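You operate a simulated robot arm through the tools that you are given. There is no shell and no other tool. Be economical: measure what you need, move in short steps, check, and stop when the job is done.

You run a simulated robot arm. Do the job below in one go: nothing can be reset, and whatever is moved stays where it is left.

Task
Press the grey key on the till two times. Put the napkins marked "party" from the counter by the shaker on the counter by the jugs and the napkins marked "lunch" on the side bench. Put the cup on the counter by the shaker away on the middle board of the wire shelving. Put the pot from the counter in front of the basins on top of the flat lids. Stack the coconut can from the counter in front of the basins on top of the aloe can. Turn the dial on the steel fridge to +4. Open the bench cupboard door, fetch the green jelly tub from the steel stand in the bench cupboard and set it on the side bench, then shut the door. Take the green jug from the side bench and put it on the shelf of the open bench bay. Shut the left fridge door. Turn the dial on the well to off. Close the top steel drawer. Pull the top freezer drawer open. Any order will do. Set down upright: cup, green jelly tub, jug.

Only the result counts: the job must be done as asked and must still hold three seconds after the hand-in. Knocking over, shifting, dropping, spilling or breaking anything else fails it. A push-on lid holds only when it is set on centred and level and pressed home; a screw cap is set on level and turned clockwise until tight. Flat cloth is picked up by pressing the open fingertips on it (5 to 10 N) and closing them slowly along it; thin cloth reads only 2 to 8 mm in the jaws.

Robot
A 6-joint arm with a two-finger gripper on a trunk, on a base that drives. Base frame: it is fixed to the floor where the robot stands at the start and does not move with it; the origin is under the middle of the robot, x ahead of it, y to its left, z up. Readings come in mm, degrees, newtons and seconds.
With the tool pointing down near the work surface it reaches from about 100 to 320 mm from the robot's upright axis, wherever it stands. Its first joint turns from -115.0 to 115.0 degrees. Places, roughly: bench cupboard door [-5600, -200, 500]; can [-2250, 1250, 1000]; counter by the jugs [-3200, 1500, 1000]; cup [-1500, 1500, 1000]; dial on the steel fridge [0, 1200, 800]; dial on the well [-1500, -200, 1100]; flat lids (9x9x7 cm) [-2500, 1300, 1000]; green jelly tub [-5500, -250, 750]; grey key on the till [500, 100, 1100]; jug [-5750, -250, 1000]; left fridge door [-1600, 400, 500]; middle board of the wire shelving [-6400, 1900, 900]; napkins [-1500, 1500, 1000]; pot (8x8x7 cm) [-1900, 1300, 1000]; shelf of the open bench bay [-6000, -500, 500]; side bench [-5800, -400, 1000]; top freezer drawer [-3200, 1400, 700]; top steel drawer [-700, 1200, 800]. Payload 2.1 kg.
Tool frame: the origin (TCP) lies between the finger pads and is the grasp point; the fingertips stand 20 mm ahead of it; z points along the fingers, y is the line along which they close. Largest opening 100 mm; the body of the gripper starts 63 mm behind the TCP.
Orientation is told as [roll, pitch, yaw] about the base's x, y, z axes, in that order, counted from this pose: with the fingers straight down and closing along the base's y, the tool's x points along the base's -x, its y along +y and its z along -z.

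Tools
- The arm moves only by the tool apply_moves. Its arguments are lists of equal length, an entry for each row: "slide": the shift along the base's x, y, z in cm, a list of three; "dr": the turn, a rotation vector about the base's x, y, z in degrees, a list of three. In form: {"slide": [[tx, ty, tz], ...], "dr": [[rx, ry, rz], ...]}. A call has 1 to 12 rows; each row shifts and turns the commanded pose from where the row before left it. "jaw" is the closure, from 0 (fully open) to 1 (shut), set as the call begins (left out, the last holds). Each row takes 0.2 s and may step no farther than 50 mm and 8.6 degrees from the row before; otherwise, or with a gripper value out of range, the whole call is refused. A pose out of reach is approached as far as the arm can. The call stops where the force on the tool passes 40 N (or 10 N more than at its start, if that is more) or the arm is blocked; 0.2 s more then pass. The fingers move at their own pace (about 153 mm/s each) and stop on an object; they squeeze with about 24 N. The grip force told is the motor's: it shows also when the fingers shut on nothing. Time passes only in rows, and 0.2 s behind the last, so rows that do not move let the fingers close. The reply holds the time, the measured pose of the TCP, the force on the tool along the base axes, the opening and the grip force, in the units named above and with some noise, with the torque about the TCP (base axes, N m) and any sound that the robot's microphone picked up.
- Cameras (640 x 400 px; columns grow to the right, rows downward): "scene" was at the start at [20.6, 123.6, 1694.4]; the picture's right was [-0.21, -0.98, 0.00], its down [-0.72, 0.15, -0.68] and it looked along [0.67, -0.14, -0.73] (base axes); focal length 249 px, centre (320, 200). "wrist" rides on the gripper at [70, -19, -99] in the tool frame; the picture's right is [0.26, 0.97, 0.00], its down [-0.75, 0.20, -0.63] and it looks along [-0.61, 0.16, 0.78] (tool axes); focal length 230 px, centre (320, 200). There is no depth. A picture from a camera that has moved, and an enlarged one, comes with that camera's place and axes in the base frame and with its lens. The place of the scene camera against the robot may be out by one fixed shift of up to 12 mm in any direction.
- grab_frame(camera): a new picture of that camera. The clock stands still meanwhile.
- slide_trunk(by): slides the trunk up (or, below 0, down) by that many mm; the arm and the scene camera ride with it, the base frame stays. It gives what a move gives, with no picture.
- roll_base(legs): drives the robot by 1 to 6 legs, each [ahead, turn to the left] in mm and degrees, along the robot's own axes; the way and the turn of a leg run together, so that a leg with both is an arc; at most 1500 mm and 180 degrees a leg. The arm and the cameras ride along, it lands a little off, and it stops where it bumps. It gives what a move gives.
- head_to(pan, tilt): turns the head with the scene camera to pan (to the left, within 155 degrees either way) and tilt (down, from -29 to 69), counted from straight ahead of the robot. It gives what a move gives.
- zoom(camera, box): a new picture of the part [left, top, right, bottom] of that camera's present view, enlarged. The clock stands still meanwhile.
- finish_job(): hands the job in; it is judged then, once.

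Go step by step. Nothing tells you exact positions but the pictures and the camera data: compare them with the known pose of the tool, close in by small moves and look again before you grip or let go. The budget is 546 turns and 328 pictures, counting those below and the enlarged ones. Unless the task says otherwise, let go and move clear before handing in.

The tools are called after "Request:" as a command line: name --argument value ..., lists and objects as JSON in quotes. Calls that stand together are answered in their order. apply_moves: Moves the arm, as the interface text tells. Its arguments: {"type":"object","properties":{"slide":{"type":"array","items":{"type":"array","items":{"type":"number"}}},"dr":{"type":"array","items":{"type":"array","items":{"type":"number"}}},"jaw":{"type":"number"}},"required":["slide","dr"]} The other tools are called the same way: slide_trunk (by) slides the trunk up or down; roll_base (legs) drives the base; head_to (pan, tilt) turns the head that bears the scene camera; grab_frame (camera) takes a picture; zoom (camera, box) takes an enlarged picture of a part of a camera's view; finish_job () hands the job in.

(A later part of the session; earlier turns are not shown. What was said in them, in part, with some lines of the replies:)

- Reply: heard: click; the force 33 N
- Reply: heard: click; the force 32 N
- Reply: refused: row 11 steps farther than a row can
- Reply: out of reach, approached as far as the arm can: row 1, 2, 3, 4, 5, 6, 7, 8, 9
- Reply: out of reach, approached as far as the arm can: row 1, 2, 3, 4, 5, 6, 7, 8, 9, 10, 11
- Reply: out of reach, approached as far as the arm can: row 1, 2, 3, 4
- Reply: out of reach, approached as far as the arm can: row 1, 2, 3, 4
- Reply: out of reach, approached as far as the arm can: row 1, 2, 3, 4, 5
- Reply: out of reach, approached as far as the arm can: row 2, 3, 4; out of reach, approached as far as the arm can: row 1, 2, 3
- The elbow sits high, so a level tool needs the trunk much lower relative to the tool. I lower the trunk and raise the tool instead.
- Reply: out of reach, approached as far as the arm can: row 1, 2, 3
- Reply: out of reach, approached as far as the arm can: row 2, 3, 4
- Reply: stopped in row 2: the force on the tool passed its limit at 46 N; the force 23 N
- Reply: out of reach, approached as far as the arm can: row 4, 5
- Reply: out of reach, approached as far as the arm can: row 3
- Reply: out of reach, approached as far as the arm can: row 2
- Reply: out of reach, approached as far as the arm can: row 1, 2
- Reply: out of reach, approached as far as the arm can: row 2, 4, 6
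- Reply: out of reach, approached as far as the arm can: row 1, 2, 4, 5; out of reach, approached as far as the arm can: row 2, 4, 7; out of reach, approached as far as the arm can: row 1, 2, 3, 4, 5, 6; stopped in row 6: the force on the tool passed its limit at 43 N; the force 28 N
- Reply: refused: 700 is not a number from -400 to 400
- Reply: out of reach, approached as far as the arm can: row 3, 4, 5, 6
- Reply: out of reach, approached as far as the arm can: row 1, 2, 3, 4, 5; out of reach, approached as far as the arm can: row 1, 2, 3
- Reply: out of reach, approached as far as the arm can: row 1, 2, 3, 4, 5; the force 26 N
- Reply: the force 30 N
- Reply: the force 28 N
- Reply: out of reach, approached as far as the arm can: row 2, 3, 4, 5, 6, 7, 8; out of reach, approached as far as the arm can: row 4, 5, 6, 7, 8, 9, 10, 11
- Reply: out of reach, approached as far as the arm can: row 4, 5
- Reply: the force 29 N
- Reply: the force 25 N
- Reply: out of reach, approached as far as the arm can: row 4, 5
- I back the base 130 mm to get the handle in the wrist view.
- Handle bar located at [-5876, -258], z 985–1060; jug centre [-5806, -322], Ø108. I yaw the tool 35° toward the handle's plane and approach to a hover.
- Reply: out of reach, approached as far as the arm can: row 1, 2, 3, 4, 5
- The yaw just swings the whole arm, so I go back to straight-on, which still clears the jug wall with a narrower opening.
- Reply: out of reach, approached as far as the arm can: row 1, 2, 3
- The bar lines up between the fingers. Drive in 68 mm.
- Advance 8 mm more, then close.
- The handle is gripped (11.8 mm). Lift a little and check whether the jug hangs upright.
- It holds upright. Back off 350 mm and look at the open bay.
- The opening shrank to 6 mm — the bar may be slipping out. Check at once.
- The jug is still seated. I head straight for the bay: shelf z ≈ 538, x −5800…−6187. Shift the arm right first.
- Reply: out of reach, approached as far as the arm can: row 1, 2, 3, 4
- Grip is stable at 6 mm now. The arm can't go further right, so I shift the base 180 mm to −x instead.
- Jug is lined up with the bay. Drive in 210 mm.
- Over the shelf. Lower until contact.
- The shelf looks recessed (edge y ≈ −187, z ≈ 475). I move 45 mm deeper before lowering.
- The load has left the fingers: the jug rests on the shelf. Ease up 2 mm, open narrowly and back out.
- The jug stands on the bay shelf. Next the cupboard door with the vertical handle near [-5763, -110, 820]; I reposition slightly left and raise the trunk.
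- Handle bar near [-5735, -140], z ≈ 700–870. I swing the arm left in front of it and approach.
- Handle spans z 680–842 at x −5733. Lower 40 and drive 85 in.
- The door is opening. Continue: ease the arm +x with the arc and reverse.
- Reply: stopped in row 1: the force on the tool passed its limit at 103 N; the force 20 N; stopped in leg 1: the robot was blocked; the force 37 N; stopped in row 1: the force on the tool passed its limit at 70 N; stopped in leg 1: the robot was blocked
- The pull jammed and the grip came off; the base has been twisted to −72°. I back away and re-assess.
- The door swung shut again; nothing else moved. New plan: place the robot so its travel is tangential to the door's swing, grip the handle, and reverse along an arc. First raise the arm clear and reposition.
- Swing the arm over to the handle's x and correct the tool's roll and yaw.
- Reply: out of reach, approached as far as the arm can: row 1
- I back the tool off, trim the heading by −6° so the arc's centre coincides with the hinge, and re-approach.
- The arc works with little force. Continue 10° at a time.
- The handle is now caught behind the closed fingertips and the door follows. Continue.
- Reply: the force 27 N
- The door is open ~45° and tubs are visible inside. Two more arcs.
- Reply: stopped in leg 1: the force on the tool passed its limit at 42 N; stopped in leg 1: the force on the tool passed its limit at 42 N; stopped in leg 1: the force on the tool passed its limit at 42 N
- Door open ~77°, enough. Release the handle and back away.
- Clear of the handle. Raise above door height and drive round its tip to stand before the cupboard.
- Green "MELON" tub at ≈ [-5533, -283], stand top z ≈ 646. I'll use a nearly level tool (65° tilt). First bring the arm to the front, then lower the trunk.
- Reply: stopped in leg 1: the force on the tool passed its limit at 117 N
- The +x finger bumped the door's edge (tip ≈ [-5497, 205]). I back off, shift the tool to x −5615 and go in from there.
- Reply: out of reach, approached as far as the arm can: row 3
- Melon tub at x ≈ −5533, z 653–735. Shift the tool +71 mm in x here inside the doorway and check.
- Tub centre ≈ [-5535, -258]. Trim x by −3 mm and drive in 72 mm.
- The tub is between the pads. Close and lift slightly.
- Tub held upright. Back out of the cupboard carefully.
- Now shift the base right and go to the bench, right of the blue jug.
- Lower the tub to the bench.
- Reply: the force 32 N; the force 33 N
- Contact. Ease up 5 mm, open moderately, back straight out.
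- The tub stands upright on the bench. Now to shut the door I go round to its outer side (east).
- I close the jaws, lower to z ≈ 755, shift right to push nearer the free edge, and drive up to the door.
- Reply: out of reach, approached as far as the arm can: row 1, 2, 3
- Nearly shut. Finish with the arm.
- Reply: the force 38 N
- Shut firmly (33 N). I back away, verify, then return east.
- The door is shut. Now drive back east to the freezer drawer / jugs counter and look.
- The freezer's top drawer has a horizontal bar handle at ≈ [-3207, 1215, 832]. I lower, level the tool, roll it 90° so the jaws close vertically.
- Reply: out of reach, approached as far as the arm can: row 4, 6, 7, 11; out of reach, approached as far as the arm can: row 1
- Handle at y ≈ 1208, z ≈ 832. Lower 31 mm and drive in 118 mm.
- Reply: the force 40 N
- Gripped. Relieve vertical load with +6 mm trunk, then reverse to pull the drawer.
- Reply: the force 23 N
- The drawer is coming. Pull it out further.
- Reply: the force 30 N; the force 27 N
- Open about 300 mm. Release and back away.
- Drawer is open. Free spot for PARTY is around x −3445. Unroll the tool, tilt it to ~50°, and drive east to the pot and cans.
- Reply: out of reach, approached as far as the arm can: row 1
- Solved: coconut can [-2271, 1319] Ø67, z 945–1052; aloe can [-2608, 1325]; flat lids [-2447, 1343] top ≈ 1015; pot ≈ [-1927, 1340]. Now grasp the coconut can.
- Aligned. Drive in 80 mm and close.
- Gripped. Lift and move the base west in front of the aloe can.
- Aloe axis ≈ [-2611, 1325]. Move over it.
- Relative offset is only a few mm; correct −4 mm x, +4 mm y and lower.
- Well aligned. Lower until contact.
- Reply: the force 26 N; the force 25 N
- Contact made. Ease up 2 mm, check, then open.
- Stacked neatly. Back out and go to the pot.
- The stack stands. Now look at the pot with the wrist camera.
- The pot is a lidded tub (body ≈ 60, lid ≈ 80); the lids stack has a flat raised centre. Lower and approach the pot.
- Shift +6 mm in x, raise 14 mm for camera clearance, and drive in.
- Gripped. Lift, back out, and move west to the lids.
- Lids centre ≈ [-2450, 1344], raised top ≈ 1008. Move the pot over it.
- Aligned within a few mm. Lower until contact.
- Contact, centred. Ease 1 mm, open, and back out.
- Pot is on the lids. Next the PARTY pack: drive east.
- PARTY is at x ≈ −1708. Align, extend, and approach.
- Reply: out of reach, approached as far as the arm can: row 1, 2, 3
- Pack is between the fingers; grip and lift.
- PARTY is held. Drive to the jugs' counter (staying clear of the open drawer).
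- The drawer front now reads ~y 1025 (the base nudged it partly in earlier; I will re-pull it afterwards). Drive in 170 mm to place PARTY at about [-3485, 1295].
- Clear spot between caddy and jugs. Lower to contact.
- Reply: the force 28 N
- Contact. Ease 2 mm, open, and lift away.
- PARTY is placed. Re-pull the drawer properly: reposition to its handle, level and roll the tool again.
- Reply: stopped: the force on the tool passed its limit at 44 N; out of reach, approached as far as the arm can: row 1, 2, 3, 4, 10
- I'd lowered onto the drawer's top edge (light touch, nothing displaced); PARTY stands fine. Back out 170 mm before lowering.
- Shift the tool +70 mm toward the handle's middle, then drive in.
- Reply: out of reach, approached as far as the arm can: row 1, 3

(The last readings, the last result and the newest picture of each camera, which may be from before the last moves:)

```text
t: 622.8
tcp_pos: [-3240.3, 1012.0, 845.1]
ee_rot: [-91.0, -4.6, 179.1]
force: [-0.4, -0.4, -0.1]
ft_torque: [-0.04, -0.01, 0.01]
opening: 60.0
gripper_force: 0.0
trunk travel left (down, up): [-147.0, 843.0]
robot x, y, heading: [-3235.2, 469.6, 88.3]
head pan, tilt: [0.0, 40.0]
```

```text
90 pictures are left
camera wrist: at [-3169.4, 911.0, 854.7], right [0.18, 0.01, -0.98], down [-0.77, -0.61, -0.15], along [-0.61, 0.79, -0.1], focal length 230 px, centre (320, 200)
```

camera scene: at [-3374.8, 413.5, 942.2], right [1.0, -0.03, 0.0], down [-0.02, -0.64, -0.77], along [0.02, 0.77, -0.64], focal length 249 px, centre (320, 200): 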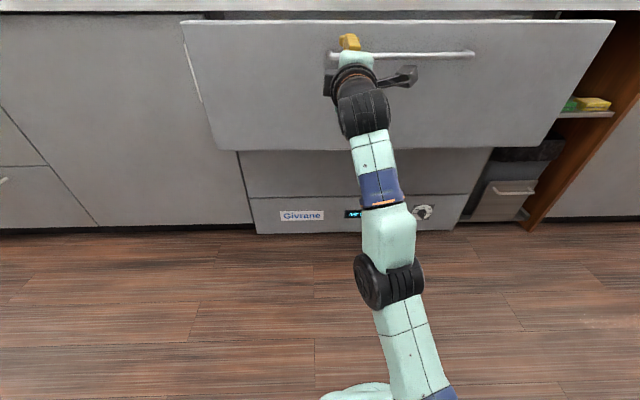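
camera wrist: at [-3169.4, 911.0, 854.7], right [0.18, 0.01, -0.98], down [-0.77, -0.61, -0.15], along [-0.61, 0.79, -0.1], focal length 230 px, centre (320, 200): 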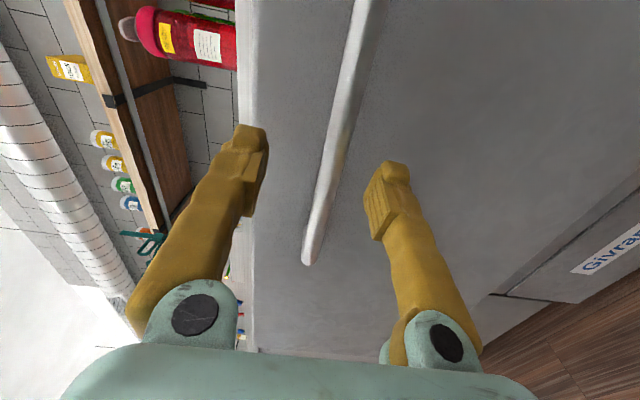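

Request:
slide_trunk --by -5

Request:
roll_base --legs '[[28, 0]]'

Request:
apply_moves --slide '[[0, 0, 0], [0, 0, 0], [0, 0, 0]]' --dr '[[0, 0, 0], [0, 0, 0], [0, 0, 0]]' --jaw 1

Request:
roll_base --legs '[[-100, 0]]'

Request:
grab_frame --camera "scene"

```text
t: 623.3
tcp_pos: [-3238.6, 1011.2, 838.4]
ee_rot: [-91.1, -4.6, 179.1]
force: [0.7, -0.1, -0.3]
ft_torque: [-0.01, 0.0, -0.02]
opening: 60.1
gripper_force: 0.1
trunk travel left (down, up): [-142.0, 848.0]
robot x, y, heading: [-3235.1, 470.8, 88.2]
head pan, tilt: [0.0, 40.0]
```

```text
t: 624.2
tcp_pos: [-3239.4, 1038.7, 839.1]
ee_rot: [-91.0, -4.5, 179.1]
force: [-0.3, -0.5, 0.0]
ft_torque: [0.01, 0.01, -0.03]
opening: 60.2
gripper_force: 0.1
trunk travel left (down, up): [-142.0, 848.0]
robot x, y, heading: [-3232.8, 498.0, 88.4]
head pan, tilt: [0.0, 40.0]
```

```text
t: 625.0
tcp_pos: [-3240.0, 1040.9, 839.0]
ee_rot: [-90.8, -4.5, 179.1]
force: [0.3, -2.1, -9.4]
ft_torque: [0.03, -1.0, -0.04]
opening: 6.0
gripper_force: 33.0
trunk travel left (down, up): [-142.0, 848.0]
robot x, y, heading: [-3235.8, 496.7, 88.2]
head pan, tilt: [0.0, 40.0]
```

```text
t: 626.1
tcp_pos: [-3238.6, 942.5, 837.7]
ee_rot: [-90.8, -4.7, 179.0]
force: [13.6, -2.6, -12.5]
ft_torque: [0.09, -0.92, -0.61]
opening: 5.9
gripper_force: 33.0
trunk travel left (down, up): [-142.0, 848.0]
robot x, y, heading: [-3239.5, 396.6, 88.3]
head pan, tilt: [0.0, 40.0]
```

```text
89 pictures are left
camera scene: at [-3371.7, 428.8, 937.5], right [1.0, -0.03, 0.0], down [-0.02, -0.64, -0.76], along [0.02, 0.76, -0.64], focal length 249 px, centre (320, 200)
```

scene: 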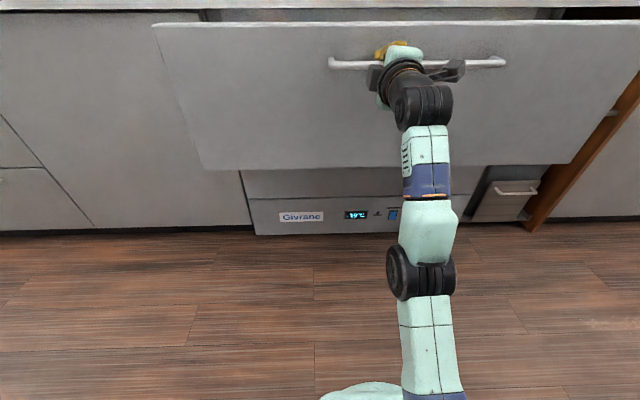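

Pull 25 mm more, release, and withdraw by lifting the trunk only after clearing the handle.

Request:
roll_base --legs '[[-25, 0]]'

Request:
apply_moves --slide '[[0, 0, 0], [0, 0, 0]]' --dr '[[0, 0, 0], [0, 0, 0]]' --jaw 0.4

Request:
apply_moves --slide '[[0, -2, 0.5], [0, -2, 0.5], [0, -2, 0.5], [0, -2, 1]]' --dr '[[0, 0, 0], [0, 0, 0], [0, 0, 0], [0, 0, 0]]'

Request:
grab_frame --camera "wrist"

```text
t: 626.9
tcp_pos: [-3239.9, 916.3, 838.7]
ee_rot: [-90.8, -4.6, 178.9]
force: [13.8, -2.7, -8.3]
ft_torque: [0.07, -0.98, -0.59]
opening: 5.9
gripper_force: 33.1
trunk travel left (down, up): [-142.0, 848.0]
robot x, y, heading: [-3237.3, 371.9, 88.0]
head pan, tilt: [0.0, 40.0]
```

```text
t: 627.5
tcp_pos: [-3241.7, 914.7, 838.6]
ee_rot: [-90.9, -4.5, 178.8]
force: [-0.4, -0.5, -0.2]
ft_torque: [0.03, 0.01, 0.01]
opening: 59.9
gripper_force: 0.0
trunk travel left (down, up): [-142.0, 848.0]
robot x, y, heading: [-3237.7, 374.4, 88.1]
head pan, tilt: [0.0, 40.0]
```

```text
t: 628.5
tcp_pos: [-3242.3, 846.4, 882.3]
ee_rot: [-90.6, -4.3, 178.9]
force: [0.0, -0.1, -0.1]
ft_torque: [-0.02, 0.0, -0.01]
opening: 59.8
gripper_force: 0.0
out of reach, approached as far as the arm can: row 1, 2, 3
trunk travel left (down, up): [-142.0, 848.0]
robot x, y, heading: [-3234.7, 372.3, 88.2]
head pan, tilt: [0.0, 40.0]
```

```text
88 pictures are left
camera wrist: at [-3172.0, 746.1, 893.5], right [0.18, 0.01, -0.98], down [-0.78, -0.61, -0.15], along [-0.6, 0.79, -0.11], focal length 230 px, centre (320, 200)
```

wrist: 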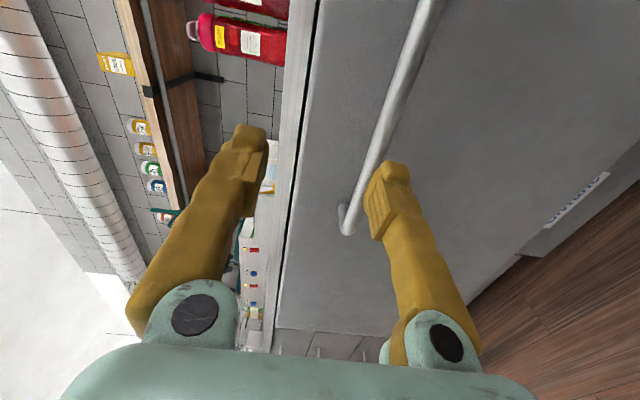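

Clear. Raise, unroll and tilt back to ~55°, then drive to the cup.

Request:
slide_trunk --by 260

Request:
apply_moves --slide '[[0, 0, 0], [0, 0, 0], [0, 0, 0], [0, 0, 0], [0, 0, 0], [0, 0, 0], [0, 0, 0], [0, 0, 0], [0, 0, 0], [0, 0, 0], [0, 0, 0]]' --dr '[[0, 8, 0], [0, 8, 0], [0, 8, 0], [0, 8, 0], [0, 8, 0], [0, 8, 0], [0, 8, 0], [0, 8, 0], [0, 8, 0], [0, 8, 0], [0, 5.5, 0]]'

Request:
apply_moves --slide '[[0, 0, 0], [0, 0, 0], [0, 0, 0], [0, 0, 0], [0, 0, 0]]' --dr '[[-7, 0, 0], [-7, 0, 0], [-7, 0, 0], [-7, 0, 0], [-6, 0, 0]]'

Request:
roll_base --legs '[[150, 0], [0, -88], [1400, 0], [380, 0], [0, 90]]'

Request:
grab_frame --camera "scene"

```text
t: 631.2
tcp_pos: [-3240.7, 847.6, 1142.0]
ee_rot: [-90.7, -4.5, 179.0]
force: [0.4, 0.9, 0.1]
ft_torque: [-0.01, -0.01, -0.02]
opening: 59.8
gripper_force: 0.1
trunk travel left (down, up): [-402.0, 588.0]
robot x, y, heading: [-3240.7, 371.8, 88.2]
head pan, tilt: [0.0, 40.0]
```

```text
t: 633.6
tcp_pos: [-3242.3, 844.6, 1138.9]
ee_rot: [4.5, -88.8, 84.7]
force: [-0.3, 0.3, -0.1]
ft_torque: [-0.01, 0.01, 0.0]
opening: 60.1
gripper_force: 0.1
out of reach, approached as far as the arm can: row 9
trunk travel left (down, up): [-402.0, 588.0]
robot x, y, heading: [-3235.8, 369.7, 88.1]
head pan, tilt: [0.0, 40.0]
```

```text
t: 634.8
tcp_pos: [-3242.3, 788.1, 1026.7]
ee_rot: [-0.8, -54.8, 90.2]
force: [-0.1, -1.0, -0.3]
ft_torque: [0.01, 0.0, -0.01]
opening: 59.9
gripper_force: 0.0
out of reach, approached as far as the arm can: row 1, 2, 3, 4, 5
trunk travel left (down, up): [-402.0, 588.0]
robot x, y, heading: [-3238.7, 368.3, 88.0]
head pan, tilt: [0.0, 40.0]
```

```text
t: 652.3
tcp_pos: [-1472.0, 924.9, 1026.2]
ee_rot: [-0.9, -54.9, 90.8]
force: [0.2, -0.5, 1.7]
ft_torque: [-0.02, -0.02, -0.01]
opening: 60.1
gripper_force: 0.1
trunk travel left (down, up): [-402.0, 588.0]
robot x, y, heading: [-1459.4, 512.0, 89.0]
head pan, tilt: [0.0, 40.0]
```

```text
87 pictures are left
camera scene: at [-1598.6, 537.4, 1197.1], right [1.0, -0.02, 0.0], down [-0.01, -0.64, -0.77], along [0.01, 0.77, -0.64], focal length 249 px, centre (320, 200)
```

scene: 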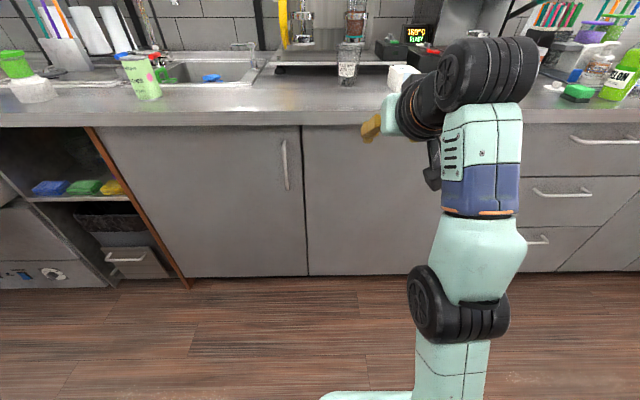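

Cup stands at ≈ [-1496, 1455]. Align and approach with the jaws open.

Request:
apply_moves --slide '[[-0.8, 2, 0.5], [-0.8, 2, 0.5], [-0.8, 2, 0.5]]' --dr '[[0, 0, 0], [0, 0, 0], [0, 0, 0]]' --jaw 0

Request:
roll_base --legs '[[310, 0]]'

Request:
grab_frame --camera "wrist"

Request:
grab_frame --camera "scene"

```text
t: 653.1
tcp_pos: [-1491.9, 958.6, 1006.2]
ee_rot: [-0.9, -54.9, 90.9]
force: [0.3, -0.6, -0.4]
ft_torque: [0.01, 0.01, 0.01]
opening: 100.2
gripper_force: 0.0
out of reach, approached as far as the arm can: row 1, 2, 3
trunk travel left (down, up): [-402.0, 588.0]
robot x, y, heading: [-1462.0, 508.1, 88.7]
head pan, tilt: [0.0, 40.0]
```

```text
t: 655.2
tcp_pos: [-1484.9, 1267.9, 1007.6]
ee_rot: [-0.8, -55.0, 90.8]
force: [0.5, 0.5, -0.1]
ft_torque: [0.05, 0.01, -0.06]
opening: 100.0
gripper_force: 0.0
trunk travel left (down, up): [-402.0, 588.0]
robot x, y, heading: [-1455.3, 819.1, 88.8]
head pan, tilt: [0.0, 40.0]
```

```text
86 pictures are left
camera wrist: at [-1465.1, 1146.7, 1006.5], right [-0.96, -0.15, -0.22], down [-0.21, -0.08, 0.97], along [-0.16, 0.99, 0.05], focal length 230 px, centre (320, 200)
```

wrist: 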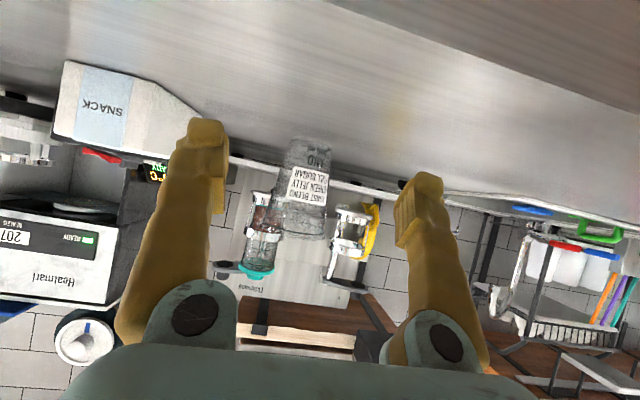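

```text
85 pictures are left
camera scene: at [-1592.5, 847.9, 1197.1], right [1.0, -0.02, 0.0], down [-0.01, -0.64, -0.77], along [0.02, 0.77, -0.64], focal length 249 px, centre (320, 200)
```

scene: 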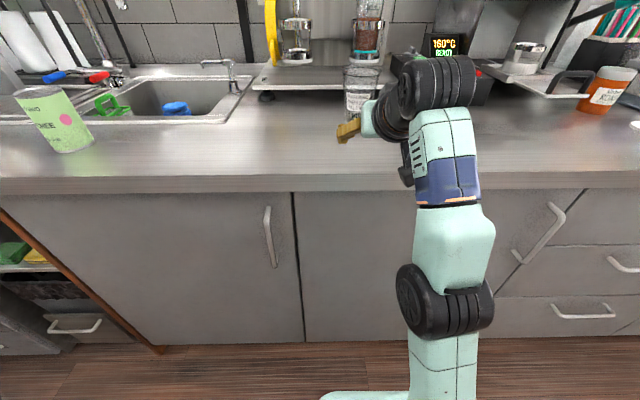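

Request:
apply_moves --slide '[[-0.5, 0, 0]]' --dr '[[0, 0, 0]]'

Request:
roll_base --legs '[[115, 0]]'

Request:
grab_frame --camera "wrist"

```text
t: 655.6
tcp_pos: [-1489.7, 1268.1, 1007.9]
ee_rot: [-0.8, -54.9, 90.7]
force: [-0.3, 0.4, -0.5]
ft_torque: [0.01, 0.01, 0.0]
opening: 99.9
gripper_force: 0.1
trunk travel left (down, up): [-402.0, 588.0]
robot x, y, heading: [-1455.5, 819.9, 88.9]
head pan, tilt: [0.0, 40.0]
```

```text
t: 656.8
tcp_pos: [-1488.3, 1384.0, 1008.3]
ee_rot: [-0.9, -54.9, 90.8]
force: [-0.1, 0.5, -0.2]
ft_torque: [0.03, 0.03, -0.03]
opening: 99.8
gripper_force: 0.1
trunk travel left (down, up): [-402.0, 588.0]
robot x, y, heading: [-1456.4, 936.2, 88.9]
head pan, tilt: [0.0, 40.0]
```

```text
84 pictures are left
camera wrist: at [-1468.2, 1262.4, 1006.5], right [-0.96, -0.15, -0.22], down [-0.21, -0.08, 0.97], along [-0.17, 0.98, 0.05], focal length 230 px, centre (320, 200)
```

wrist: 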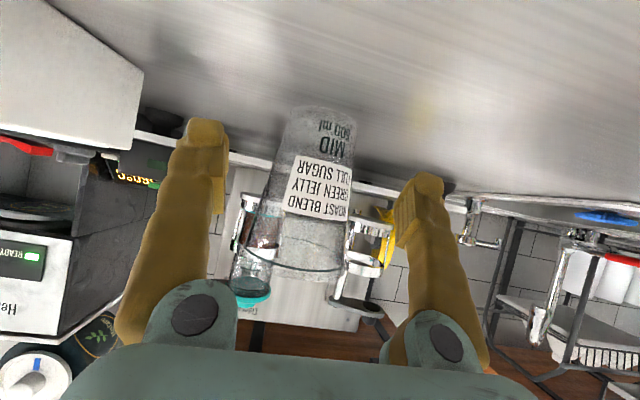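

Request:
apply_moves --slide '[[-0.6, 0, 0]]' --dr '[[0, 0, 0]]'

Request:
roll_base --legs '[[58, 0]]'

Request:
grab_frame --camera "wrist"

```text
t: 657.2
tcp_pos: [-1495.5, 1382.7, 1008.8]
ee_rot: [-0.8, -54.8, 90.9]
force: [-1.3, 0.3, -0.1]
ft_torque: [0.02, 0.01, 0.01]
opening: 100.1
gripper_force: 0.1
trunk travel left (down, up): [-402.0, 588.0]
robot x, y, heading: [-1450.3, 935.3, 88.9]
head pan, tilt: [0.0, 40.0]
```

```text
t: 658.2
tcp_pos: [-1492.4, 1442.0, 1006.6]
ee_rot: [-0.8, -54.9, 90.8]
force: [-0.5, 1.0, 0.5]
ft_torque: [-0.03, 0.03, 0.02]
opening: 100.1
gripper_force: 0.1
trunk travel left (down, up): [-402.0, 588.0]
robot x, y, heading: [-1450.0, 987.8, 89.1]
head pan, tilt: [0.0, 40.0]
```

```text
83 pictures are left
camera wrist: at [-1473.1, 1320.3, 1006.1], right [-0.96, -0.15, -0.22], down [-0.21, -0.08, 0.97], along [-0.17, 0.98, 0.05], focal length 230 px, centre (320, 200)
```

wrist: 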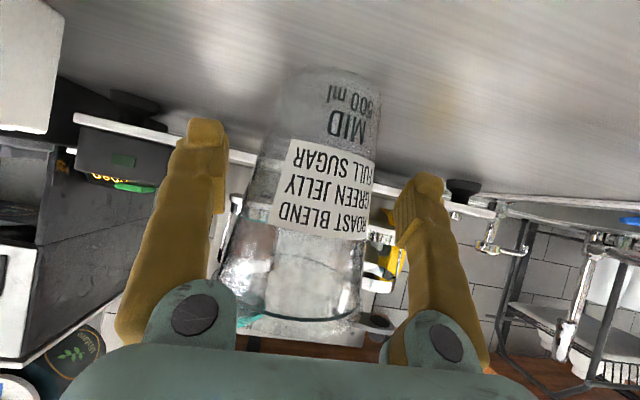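

Close on the cup.

Request:
apply_moves --slide '[[0, 0.5, 0], [0, 0, 0]]' --dr '[[0, 0, 0], [0, 0, 0]]'

Request:
apply_moves --slide '[[0, 0, 0], [0, 0, 0], [0, 0, 0]]' --dr '[[0, 0, 0], [0, 0, 0], [0, 0, 0]]' --jaw 1

Request:
slide_trunk --by 120

Request:
grab_frame --camera "wrist"

```text
t: 658.8
tcp_pos: [-1493.2, 1444.2, 1004.7]
ee_rot: [-0.9, -55.0, 90.8]
force: [-0.1, -0.4, 0.5]
ft_torque: [0.01, -0.01, -0.04]
opening: 100.1
gripper_force: 0.0
trunk travel left (down, up): [-402.0, 588.0]
robot x, y, heading: [-1453.4, 989.8, 88.7]
head pan, tilt: [0.0, 40.0]
```

```text
t: 659.6
tcp_pos: [-1492.8, 1444.7, 1005.2]
ee_rot: [-0.8, -55.0, 90.8]
force: [-0.5, -0.2, 0.0]
ft_torque: [-0.02, -0.01, -0.01]
opening: 65.5
gripper_force: 24.2
trunk travel left (down, up): [-402.0, 588.0]
robot x, y, heading: [-1449.3, 995.9, 88.9]
head pan, tilt: [0.0, 40.0]
```

```text
t: 661.1
tcp_pos: [-1493.4, 1443.9, 1125.3]
ee_rot: [-0.9, -55.0, 90.9]
force: [0.3, -0.5, 0.0]
ft_torque: [0.01, 0.02, 0.01]
opening: 65.0
gripper_force: 23.8
trunk travel left (down, up): [-522.0, 468.0]
robot x, y, heading: [-1451.8, 993.5, 88.8]
head pan, tilt: [0.0, 40.0]
```

```text
82 pictures are left
camera wrist: at [-1473.2, 1323.4, 1124.3], right [-0.96, -0.15, -0.22], down [-0.21, -0.09, 0.97], along [-0.17, 0.98, 0.05], focal length 230 px, centre (320, 200)
```

wrist: 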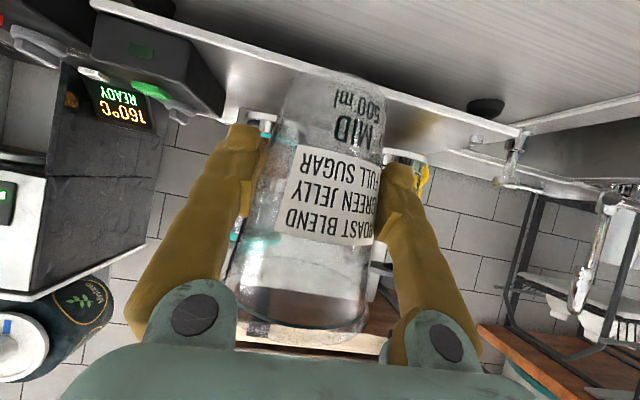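

Cup held. Drive west down the aisle (keeping clear of the drawer) toward the wire shelving.

Request:
roll_base --legs '[[-420, 0], [0, 91.5], [1500, 0], [1500, 0]]'

Request:
roll_base --legs '[[900, 0]]'

Request:
head_to --pan -30 --tilt 25

Request:
grab_frame --camera "scene"

```text
t: 681.7
tcp_pos: [-4940.1, 463.6, 1126.3]
ee_rot: [-0.8, -54.9, -176.6]
force: [-0.6, -0.1, 0.1]
ft_torque: [-0.02, 0.02, -0.03]
opening: 64.1
gripper_force: 24.0
trunk travel left (down, up): [-522.0, 468.0]
robot x, y, heading: [-4488.6, 525.7, -178.7]
head pan, tilt: [0.0, 40.0]
```

```text
t: 686.5
tcp_pos: [-5842.6, 433.7, 1125.5]
ee_rot: [-0.9, -54.9, -176.1]
force: [0.4, 0.1, -0.2]
ft_torque: [0.0, -0.03, -0.02]
opening: 63.8
gripper_force: 23.8
trunk travel left (down, up): [-522.0, 468.0]
robot x, y, heading: [-5395.9, 499.3, -178.0]
head pan, tilt: [0.0, 40.0]
```

```text
t: 687.4
tcp_pos: [-5842.2, 434.6, 1125.8]
ee_rot: [-0.9, -55.0, -176.1]
force: [0.4, -0.2, 0.2]
ft_torque: [0.01, 0.0, 0.01]
opening: 63.7
gripper_force: 23.7
trunk travel left (down, up): [-522.0, 468.0]
robot x, y, heading: [-5392.8, 495.8, -178.3]
head pan, tilt: [-30.0, 25.0]
```

```text
81 pictures are left
camera scene: at [-5407.0, 403.7, 1340.4], right [0.47, 0.88, 0.0], down [0.37, -0.2, -0.91], along [-0.8, 0.43, -0.42], focal length 249 px, centre (320, 200)
```

scene: 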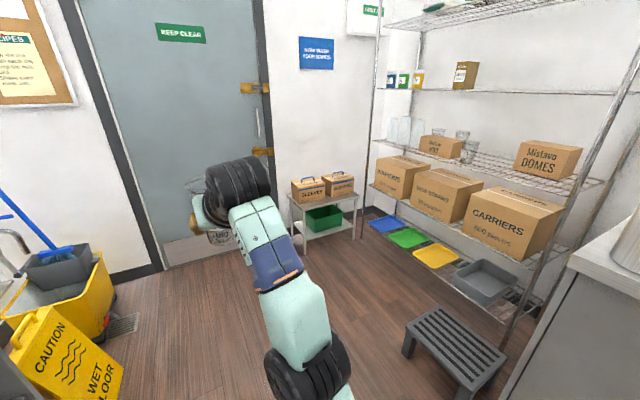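

The shelving is in the far corner; the middle board holds cups and a DOMES box. I drive on and face it, keeping clear of the step stool.

Request:
roll_base --legs '[[920, 0], [0, -92], [400, 0]]'

Request:
head_to --pan 0 --tilt 15

Request:
grab_frame --camera "scene"

```text
t: 698.3
tcp_pos: [-6347.6, 1326.4, 1125.3]
ee_rot: [-0.8, -54.9, 90.8]
force: [-0.2, 0.0, -0.9]
ft_torque: [-0.03, 0.01, -0.04]
opening: 63.4
gripper_force: 23.8
trunk travel left (down, up): [-522.0, 468.0]
robot x, y, heading: [-6309.2, 871.8, 88.9]
head pan, tilt: [-30.0, 25.0]
```

```text
t: 699.2
tcp_pos: [-6347.2, 1325.1, 1126.1]
ee_rot: [-0.9, -54.9, 90.9]
force: [0.0, -0.4, 0.8]
ft_torque: [0.0, 0.01, 0.03]
opening: 63.1
gripper_force: 24.1
trunk travel left (down, up): [-522.0, 468.0]
robot x, y, heading: [-6306.5, 874.9, 89.0]
head pan, tilt: [0.0, 15.0]
```

```text
80 pictures are left
camera scene: at [-6444.0, 910.1, 1356.7], right [1.0, -0.02, 0.0], down [-0.01, -0.26, -0.97], along [0.02, 0.97, -0.26], focal length 249 px, centre (320, 200)
```

scene: 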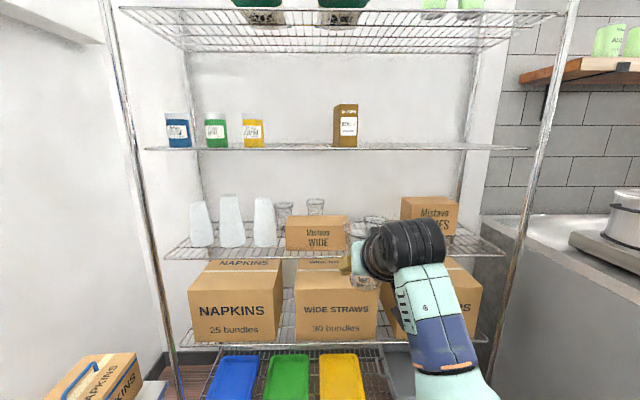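

Request:
zoom --camera "scene" --box '[340, 180, 532, 300]'

Request:
apply_moves --slide '[[-4, 0, 1], [-4, 0, 1], [-4, 0, 1], [-4, 0, 1], [-4, 0, 1]]' --dr '[[0, 0, 0], [0, 0, 0], [0, 0, 0], [0, 0, 0], [0, 0, 0]]'

Request:
zoom --camera "scene" --box '[260, 160, 516, 320]'

```text
3.33 times, centred on (436, 240) of scene
camera zoom: at [-6444.0, 910.1, 1356.7], right [1.0, -0.02, 0.0], down [-0.01, -0.26, -0.97], along [0.02, 0.97, -0.26], focal length 830 px, centre (-67, 67)
```

zoom: 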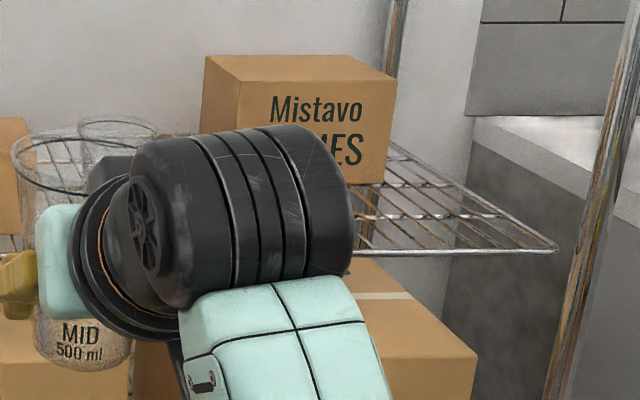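

```text
t: 700.4
tcp_pos: [-6520.6, 1272.2, 1085.9]
ee_rot: [-0.9, -55.1, 90.8]
force: [0.2, 0.2, -0.6]
ft_torque: [0.01, 0.02, -0.04]
opening: 62.9
gripper_force: 24.3
out of reach, approached as far as the arm can: row 1, 2, 3, 4, 5
trunk travel left (down, up): [-522.0, 468.0]
robot x, y, heading: [-6308.4, 872.4, 89.2]
head pan, tilt: [0.0, 15.0]
```

```text
2.50 times, centred on (388, 240) of scene
camera zoom: at [-6444.9, 908.7, 1356.7], right [1.0, -0.02, 0.0], down [0.0, -0.26, -0.97], along [0.02, 0.97, -0.26], focal length 622 px, centre (150, 100)
```

zoom: 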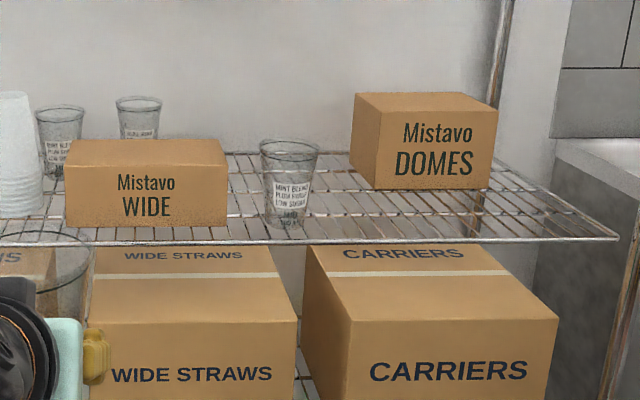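

The board's free area is in front of the DOMES box, around x −6070. The arm only reaches straight or left, so I'll approach with the base heading ~59° (NE). Recentre the arm and move.

Request:
apply_moves --slide '[[4, 1, 1], [4, 1, 1], [4, 1, 1], [4, 1, 1]]' --dr '[[0, 0, 0], [0, 0, 0], [0, 0, 0], [0, 0, 0]]'

Request:
roll_base --legs '[[0, 21.5], [380, 0], [0, -51.5]]'

Request:
grab_frame --camera "scene"

```text
t: 701.4
tcp_pos: [-6360.1, 1314.7, 1125.6]
ee_rot: [-0.8, -54.9, 90.8]
force: [-0.1, -0.4, -0.1]
ft_torque: [0.0, 0.0, 0.0]
opening: 63.0
gripper_force: 24.0
trunk travel left (down, up): [-522.0, 468.0]
robot x, y, heading: [-6304.6, 872.2, 88.7]
head pan, tilt: [0.0, 15.0]
```

```text
t: 707.3
tcp_pos: [-6266.0, 1639.4, 1124.5]
ee_rot: [-0.9, -55.0, 60.7]
force: [-1.3, -0.4, -0.6]
ft_torque: [0.0, -0.01, -0.03]
opening: 62.8
gripper_force: 24.2
trunk travel left (down, up): [-522.0, 468.0]
robot x, y, heading: [-6442.1, 1232.9, 58.7]
head pan, tilt: [0.0, 15.0]
```

```text
77 pictures are left
camera scene: at [-6539.2, 1332.8, 1356.7], right [0.86, -0.52, 0.0], down [-0.13, -0.22, -0.97], along [0.5, 0.83, -0.26], focal length 249 px, centre (320, 200)
```

scene: 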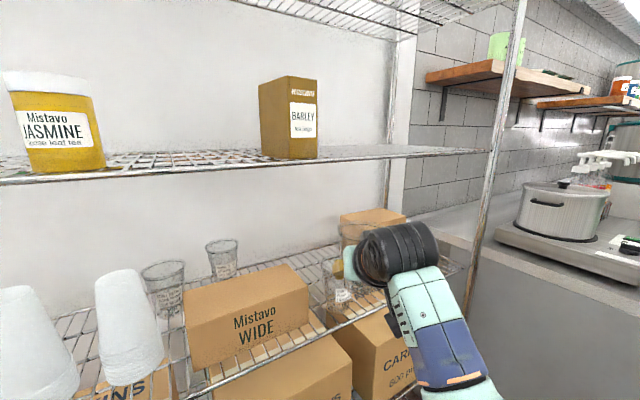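

Request:
head_to --pan 0 --tilt 35

Request:
grab_frame --camera "scene"

Request:
grab_frame --camera "wrist"

```text
t: 708.1
tcp_pos: [-6267.0, 1639.6, 1124.9]
ee_rot: [-0.9, -54.9, 60.7]
force: [1.1, -0.7, -0.1]
ft_torque: [0.02, 0.04, -0.02]
opening: 62.7
gripper_force: 23.8
trunk travel left (down, up): [-522.0, 468.0]
robot x, y, heading: [-6442.5, 1228.3, 59.3]
head pan, tilt: [0.0, 35.0]
```

```text
76 pictures are left
camera scene: at [-6542.0, 1328.2, 1324.8], right [0.86, -0.52, 0.0], down [-0.3, -0.49, -0.82], along [0.42, 0.7, -0.57], focal length 249 px, centre (320, 200)
```

scene: 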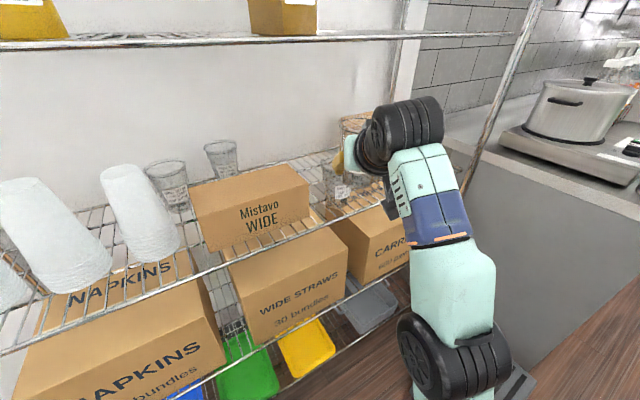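

```text
75 pictures are left
camera wrist: at [-6309.3, 1525.0, 1123.9], right [-0.91, 0.35, -0.22], down [-0.22, 0.03, 0.97], along [0.35, 0.94, 0.05], focal length 230 px, centre (320, 200)
```

wrist: 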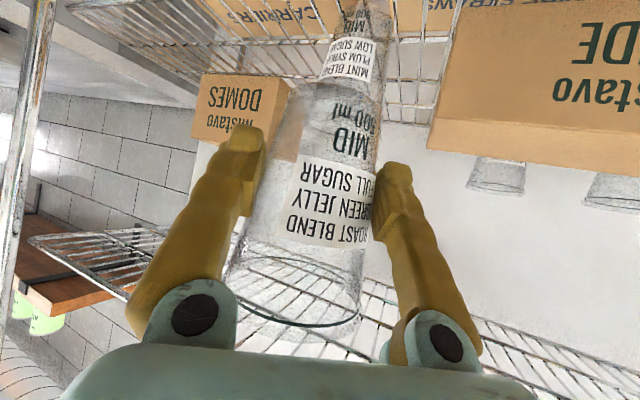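

Request:
zoom --camera "scene" --box '[190, 150, 390, 275]'

```text
3.20 times, centred on (290, 212) of scene
camera zoom: at [-6542.0, 1328.2, 1324.8], right [0.86, -0.52, 0.0], down [-0.3, -0.49, -0.82], along [0.42, 0.7, -0.57], focal length 796 px, centre (416, 160)
```

zoom: 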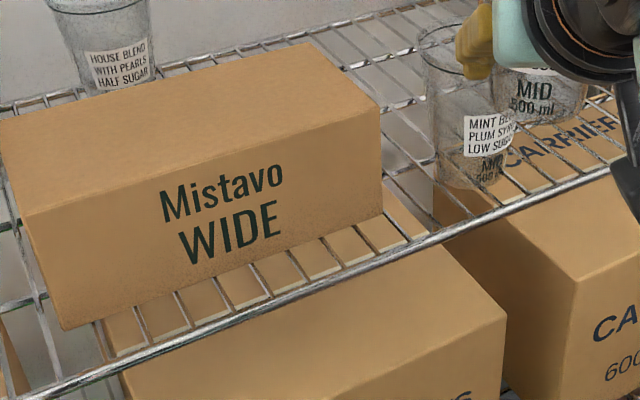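

I measure: board z ≈ 925–940, front edge y ≈ 1715, DOMES front ≈ 1900, mint cup ≈ [-6237, 1770]. Target spot [-6085, 1800]. Turn right 9° and move in.

Request:
roll_base --legs '[[0, -9.2], [175, 0]]'

Request:
grab_frame --camera "scene"

Request:
grab_frame --camera "wrist"

```text
t: 710.3
tcp_pos: [-6089.8, 1739.9, 1124.5]
ee_rot: [-0.9, -54.8, 51.7]
force: [0.3, 0.3, -0.4]
ft_torque: [-0.01, -0.01, 0.02]
opening: 62.9
gripper_force: 23.9
trunk travel left (down, up): [-522.0, 468.0]
robot x, y, heading: [-6325.8, 1364.3, 49.7]
head pan, tilt: [0.0, 35.0]
```

```text
73 pictures are left
camera scene: at [-6412.2, 1477.3, 1324.7], right [0.76, -0.65, 0.0], down [-0.37, -0.44, -0.82], along [0.53, 0.62, -0.57], focal length 249 px, centre (320, 200)
```

scene: 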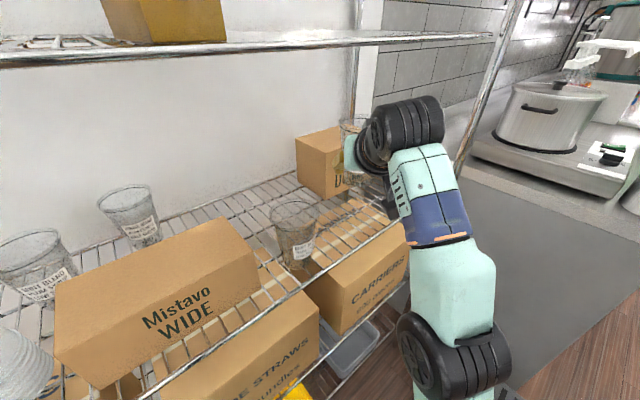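

```text
72 pictures are left
camera wrist: at [-6151.1, 1634.0, 1123.7], right [-0.84, 0.49, -0.22], down [-0.22, 0.07, 0.97], along [0.49, 0.87, 0.05], focal length 230 px, centre (320, 200)
```

wrist: 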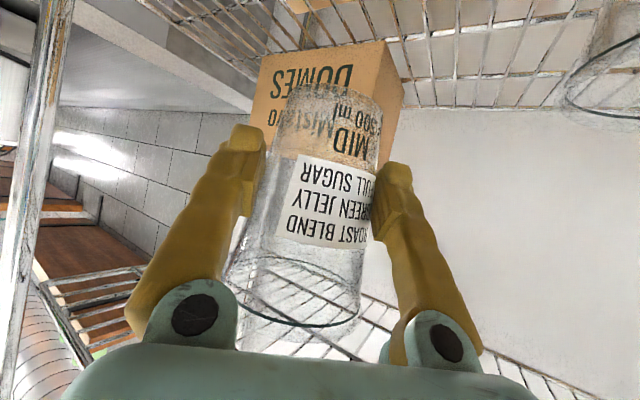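

Board z ≈ 934. Extend the arm inward 60 mm.

Request:
apply_moves --slide '[[0.2, 1.5, 0], [0.2, 1.5, 0], [0.2, 1.5, 0], [0, 1.5, 0]]' --dr '[[0, 0, 0], [0, 0, 0], [0, 0, 0], [0, 0, 0]]'

Request:
slide_trunk --by -70

Request:
grab_frame --camera "scene"

Request:
grab_frame --camera "wrist"

```text
t: 711.3
tcp_pos: [-6094.8, 1787.4, 1102.2]
ee_rot: [-0.9, -55.0, 51.8]
force: [-0.6, 0.1, -1.2]
ft_torque: [-0.01, 0.0, -0.01]
opening: 62.5
gripper_force: 23.7
out of reach, approached as far as the arm can: row 1, 2, 3, 4
trunk travel left (down, up): [-522.0, 468.0]
robot x, y, heading: [-6326.7, 1365.5, 49.7]
head pan, tilt: [0.0, 35.0]
```

```text
t: 712.3
tcp_pos: [-6093.9, 1787.1, 1030.8]
ee_rot: [-0.9, -54.9, 51.7]
force: [-0.8, -1.0, 0.1]
ft_torque: [0.02, -0.02, -0.01]
opening: 62.5
gripper_force: 24.0
trunk travel left (down, up): [-452.0, 538.0]
robot x, y, heading: [-6324.4, 1366.1, 49.5]
head pan, tilt: [0.0, 35.0]
```

```text
71 pictures are left
camera scene: at [-6412.7, 1476.6, 1254.7], right [0.76, -0.65, 0.0], down [-0.37, -0.44, -0.82], along [0.53, 0.62, -0.57], focal length 249 px, centre (320, 200)
```

scene: 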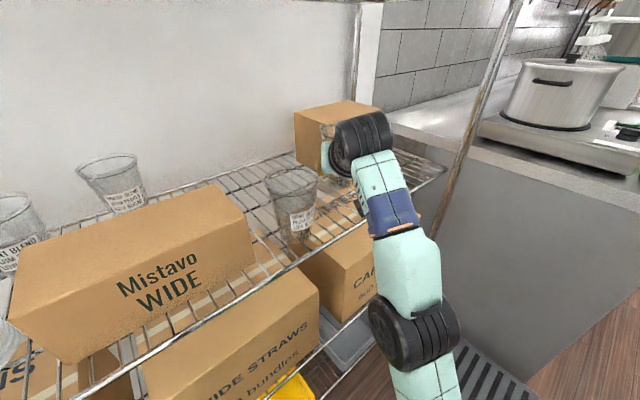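

```text
70 pictures are left
camera wrist: at [-6154.5, 1680.7, 1030.4], right [-0.84, 0.49, -0.22], down [-0.22, 0.07, 0.97], along [0.49, 0.87, 0.05], focal length 230 px, centre (320, 200)
```

wrist: 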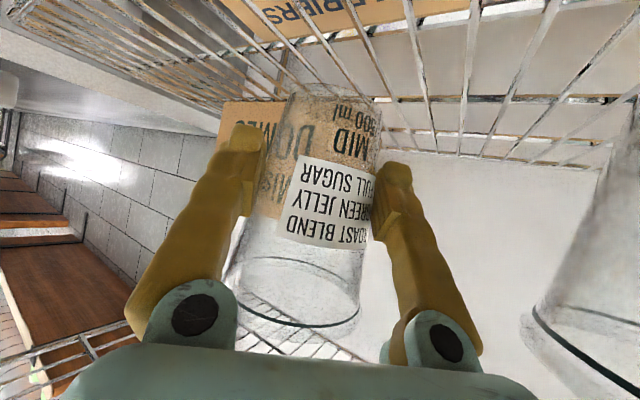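

Request:
slide_trunk --by -26

Request:
slide_trunk --by -4

Request:
slide_trunk --by -4

Request:
grab_frame --camera "wrist"

```text
t: 713.1
tcp_pos: [-6093.2, 1786.4, 1005.0]
ee_rot: [-0.9, -55.0, 51.6]
force: [0.0, 0.3, -0.1]
ft_torque: [0.0, -0.02, -0.01]
opening: 62.4
gripper_force: 24.3
trunk travel left (down, up): [-426.0, 564.0]
robot x, y, heading: [-6327.6, 1364.7, 49.6]
head pan, tilt: [0.0, 35.0]
```

```text
t: 713.6
tcp_pos: [-6093.1, 1786.8, 1001.5]
ee_rot: [-0.8, -55.1, 51.5]
force: [-0.2, -0.2, 0.6]
ft_torque: [0.01, 0.0, -0.03]
opening: 62.7
gripper_force: 23.6
trunk travel left (down, up): [-422.0, 568.0]
robot x, y, heading: [-6324.7, 1363.8, 49.5]
head pan, tilt: [0.0, 35.0]
```

```text
t: 714.1
tcp_pos: [-6094.1, 1787.2, 997.4]
ee_rot: [-0.8, -54.9, 51.5]
force: [-0.5, 0.5, 0.2]
ft_torque: [-0.02, 0.0, 0.0]
opening: 62.4
gripper_force: 24.2
trunk travel left (down, up): [-418.0, 572.0]
robot x, y, heading: [-6328.0, 1362.0, 49.8]
head pan, tilt: [0.0, 35.0]
```

```text
69 pictures are left
camera wrist: at [-6154.5, 1680.8, 996.4], right [-0.84, 0.49, -0.22], down [-0.22, 0.07, 0.97], along [0.49, 0.87, 0.05], focal length 230 px, centre (320, 200)
```

wrist: 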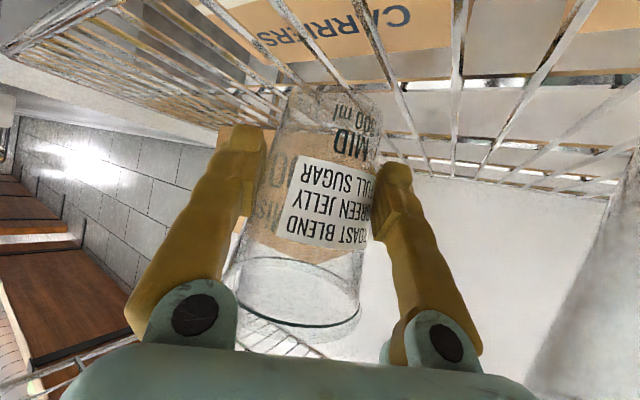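

Request:
slide_trunk --by -4

Request:
slide_trunk --by -4

Request:
slide_trunk --by -4

Request:
slide_trunk --by -4

```text
t: 714.6
tcp_pos: [-6093.7, 1786.1, 994.8]
ee_rot: [-0.8, -55.1, 51.7]
force: [-1.2, 0.3, -1.0]
ft_torque: [0.01, 0.0, 0.0]
opening: 62.7
gripper_force: 24.0
trunk travel left (down, up): [-414.0, 576.0]
robot x, y, heading: [-6324.1, 1364.1, 49.9]
head pan, tilt: [0.0, 35.0]
```

```text
t: 715.2
tcp_pos: [-6094.7, 1786.7, 990.7]
ee_rot: [-0.9, -55.2, 51.6]
force: [1.5, 3.3, 9.3]
ft_torque: [0.16, -0.35, 0.06]
opening: 62.4
gripper_force: 23.9
trunk travel left (down, up): [-410.0, 580.0]
robot x, y, heading: [-6327.1, 1361.8, 49.7]
head pan, tilt: [0.0, 35.0]
```

```text
t: 715.7
tcp_pos: [-6095.2, 1785.9, 986.7]
ee_rot: [-0.8, -55.3, 51.6]
force: [-0.2, 3.3, 20.6]
ft_torque: [0.13, -0.26, 0.05]
opening: 62.0
gripper_force: 23.1
trunk travel left (down, up): [-406.0, 584.0]
robot x, y, heading: [-6329.1, 1361.9, 49.8]
head pan, tilt: [0.0, 35.0]
```

```text
t: 716.2
tcp_pos: [-6095.3, 1785.1, 982.4]
ee_rot: [-0.9, -55.3, 51.7]
force: [-1.6, 0.7, 18.0]
ft_torque: [0.17, -0.23, 0.0]
opening: 61.2
gripper_force: 23.6
trunk travel left (down, up): [-402.0, 588.0]
robot x, y, heading: [-6327.9, 1367.3, 49.9]
head pan, tilt: [0.0, 35.0]
```

Contact. Ease, then open and check.

Request:
slide_trunk --by 3

Request:
apply_moves --slide '[[0, 0, 0], [0, 0, 0], [0, 0, 0]]' --dr '[[0, 0, 0], [0, 0, 0], [0, 0, 0]]' --jaw 0

Request:
grab_frame --camera "wrist"

```text
t: 716.8
tcp_pos: [-6094.6, 1785.2, 982.8]
ee_rot: [-1.0, -54.8, 51.7]
force: [-0.4, -0.9, 2.1]
ft_torque: [0.02, 0.02, 0.02]
opening: 60.6
gripper_force: 24.0
trunk travel left (down, up): [-405.0, 585.0]
robot x, y, heading: [-6329.5, 1365.8, 49.6]
head pan, tilt: [0.0, 35.0]
```

```text
t: 717.6
tcp_pos: [-6093.5, 1786.6, 984.4]
ee_rot: [-0.8, -55.0, 51.5]
force: [-0.1, -0.5, 0.2]
ft_torque: [0.0, 0.01, 0.03]
opening: 100.0
gripper_force: 0.1
trunk travel left (down, up): [-405.0, 585.0]
robot x, y, heading: [-6325.1, 1366.7, 49.5]
head pan, tilt: [0.0, 35.0]
```

```text
68 pictures are left
camera wrist: at [-6154.5, 1680.8, 983.4], right [-0.84, 0.49, -0.22], down [-0.22, 0.07, 0.97], along [0.49, 0.87, 0.05], focal length 230 px, centre (320, 200)
```

wrist: 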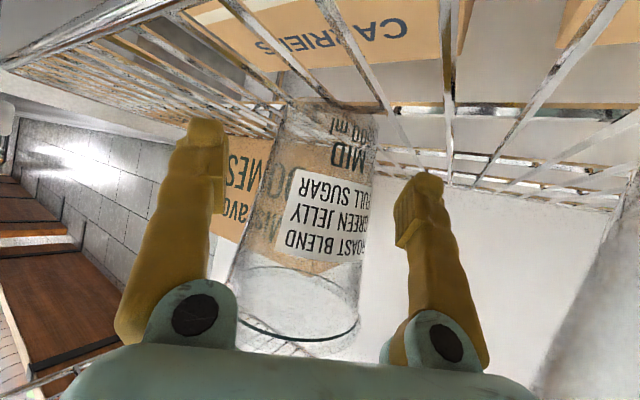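

The cup stands. Reverse out straight and view.

Request:
roll_base --legs '[[-200, 0]]'

Request:
slide_trunk --by 150

Request:
head_to --pan 0 --tilt 25

Request:
grab_frame --camera "scene"

Request:
grab_frame --camera "wrist"

```text
t: 719.1
tcp_pos: [-6220.8, 1635.1, 984.4]
ee_rot: [-0.9, -55.0, 51.7]
force: [-0.4, 0.3, 0.1]
ft_torque: [-0.03, -0.01, 0.02]
opening: 100.1
gripper_force: 0.0
trunk travel left (down, up): [-405.0, 585.0]
robot x, y, heading: [-6457.8, 1215.0, 49.9]
head pan, tilt: [0.0, 35.0]
```

```text
t: 720.9
tcp_pos: [-6221.6, 1635.1, 1133.6]
ee_rot: [-0.8, -55.0, 51.5]
force: [-0.5, 0.4, 0.2]
ft_torque: [0.01, 0.0, -0.01]
opening: 100.0
gripper_force: 0.0
trunk travel left (down, up): [-555.0, 435.0]
robot x, y, heading: [-6453.1, 1212.9, 49.7]
head pan, tilt: [0.0, 35.0]
```

```text
t: 721.6
tcp_pos: [-6221.2, 1635.2, 1134.5]
ee_rot: [-0.8, -55.0, 51.5]
force: [0.3, 0.4, 0.3]
ft_torque: [0.02, 0.0, 0.0]
opening: 100.0
gripper_force: 0.0
trunk travel left (down, up): [-555.0, 435.0]
robot x, y, heading: [-6457.0, 1212.3, 49.8]
head pan, tilt: [0.0, 25.0]
```

```text
67 pictures are left
camera scene: at [-6538.4, 1328.4, 1373.4], right [0.76, -0.65, 0.0], down [-0.27, -0.32, -0.91], along [0.59, 0.69, -0.42], focal length 249 px, centre (320, 200)
```

scene: 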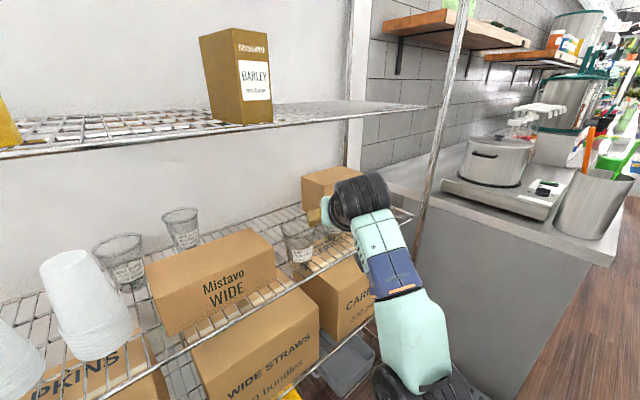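

```text
66 pictures are left
camera wrist: at [-6282.6, 1529.2, 1133.4], right [-0.84, 0.49, -0.22], down [-0.22, 0.07, 0.97], along [0.5, 0.87, 0.05], focal length 230 px, centre (320, 200)
```

wrist: 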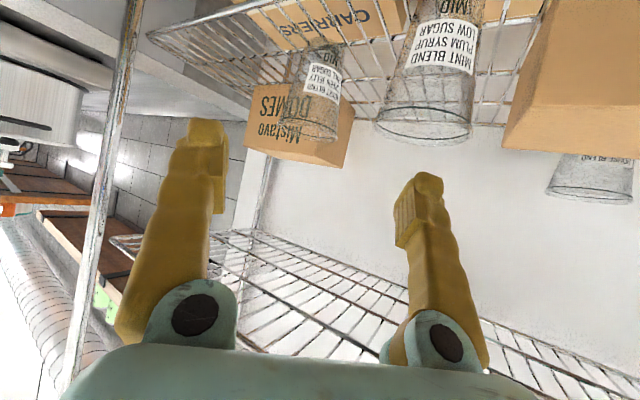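

The cup stands upright on the middle board. One last look at the bench.

Request:
head_to --pan -125 --tilt 25

Request:
grab_frame --camera "scene"

Request:
head_to --pan -60 --tilt 15

Request:
grab_frame --camera "scene"

```text
t: 723.7
tcp_pos: [-6221.2, 1635.0, 1135.1]
ee_rot: [-0.9, -54.9, 51.6]
force: [0.0, 0.7, -0.1]
ft_torque: [0.0, -0.03, 0.01]
opening: 100.1
gripper_force: 0.1
trunk travel left (down, up): [-555.0, 435.0]
robot x, y, heading: [-6455.9, 1213.7, 49.9]
head pan, tilt: [-125.0, 25.0]
```

```text
65 pictures are left
camera scene: at [-6574.7, 1169.0, 1373.5], right [-0.97, -0.25, 0.0], down [-0.11, 0.41, -0.91], along [0.23, -0.88, -0.42], focal length 249 px, centre (320, 200)
```

scene: 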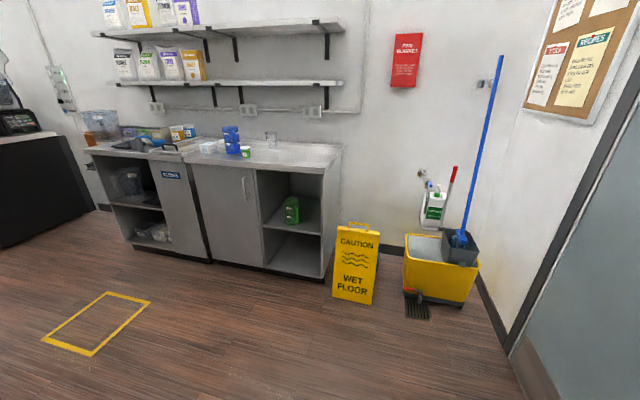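

```text
t: 725.0
tcp_pos: [-6221.1, 1634.7, 1135.4]
ee_rot: [-0.7, -55.0, 51.5]
force: [-0.1, 1.0, 0.5]
ft_torque: [-0.02, 0.0, 0.0]
opening: 99.9
gripper_force: 0.2
trunk travel left (down, up): [-555.0, 435.0]
robot x, y, heading: [-6453.1, 1214.0, 49.7]
head pan, tilt: [-60.0, 15.0]
```

```text
64 pictures are left
camera scene: at [-6506.2, 1241.3, 1389.7], right [-0.18, -0.98, 0.0], down [-0.25, 0.05, -0.97], along [0.95, -0.17, -0.26], focal length 249 px, centre (320, 200)
```

scene: 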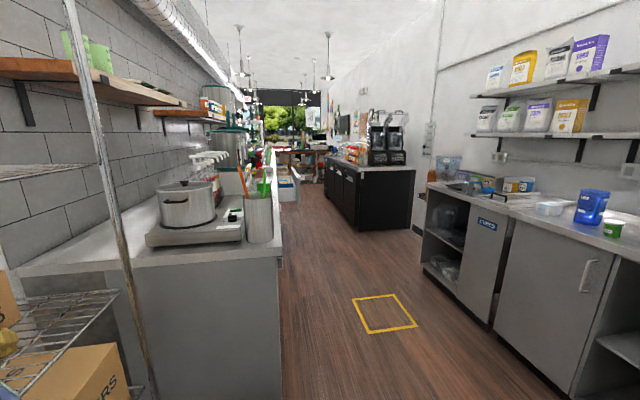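

The cupboard door is shut, and the jug, tub and LUNCH are in place. The freezer drawer is still open down the aisle and the arm is clear, so I hand in.

Request:
finish_job

```text
The job is handed in.
```

All twelve jobs were done and the work is handed in. Four things fell short of a clean run:

- **Key presses:** the till display stayed at 0.00, so the only sign that both presses registered is the click I heard each time.
- **Well dial:** I brushed it off COOL while lining up, then set it to OFF.
- **Cupboard door:** it jammed on the first pull and swung shut. I opened it on a second try.
- **Freezer drawer:** the base pushed it partly in at one point. I pulled it back out to about 300 mm.
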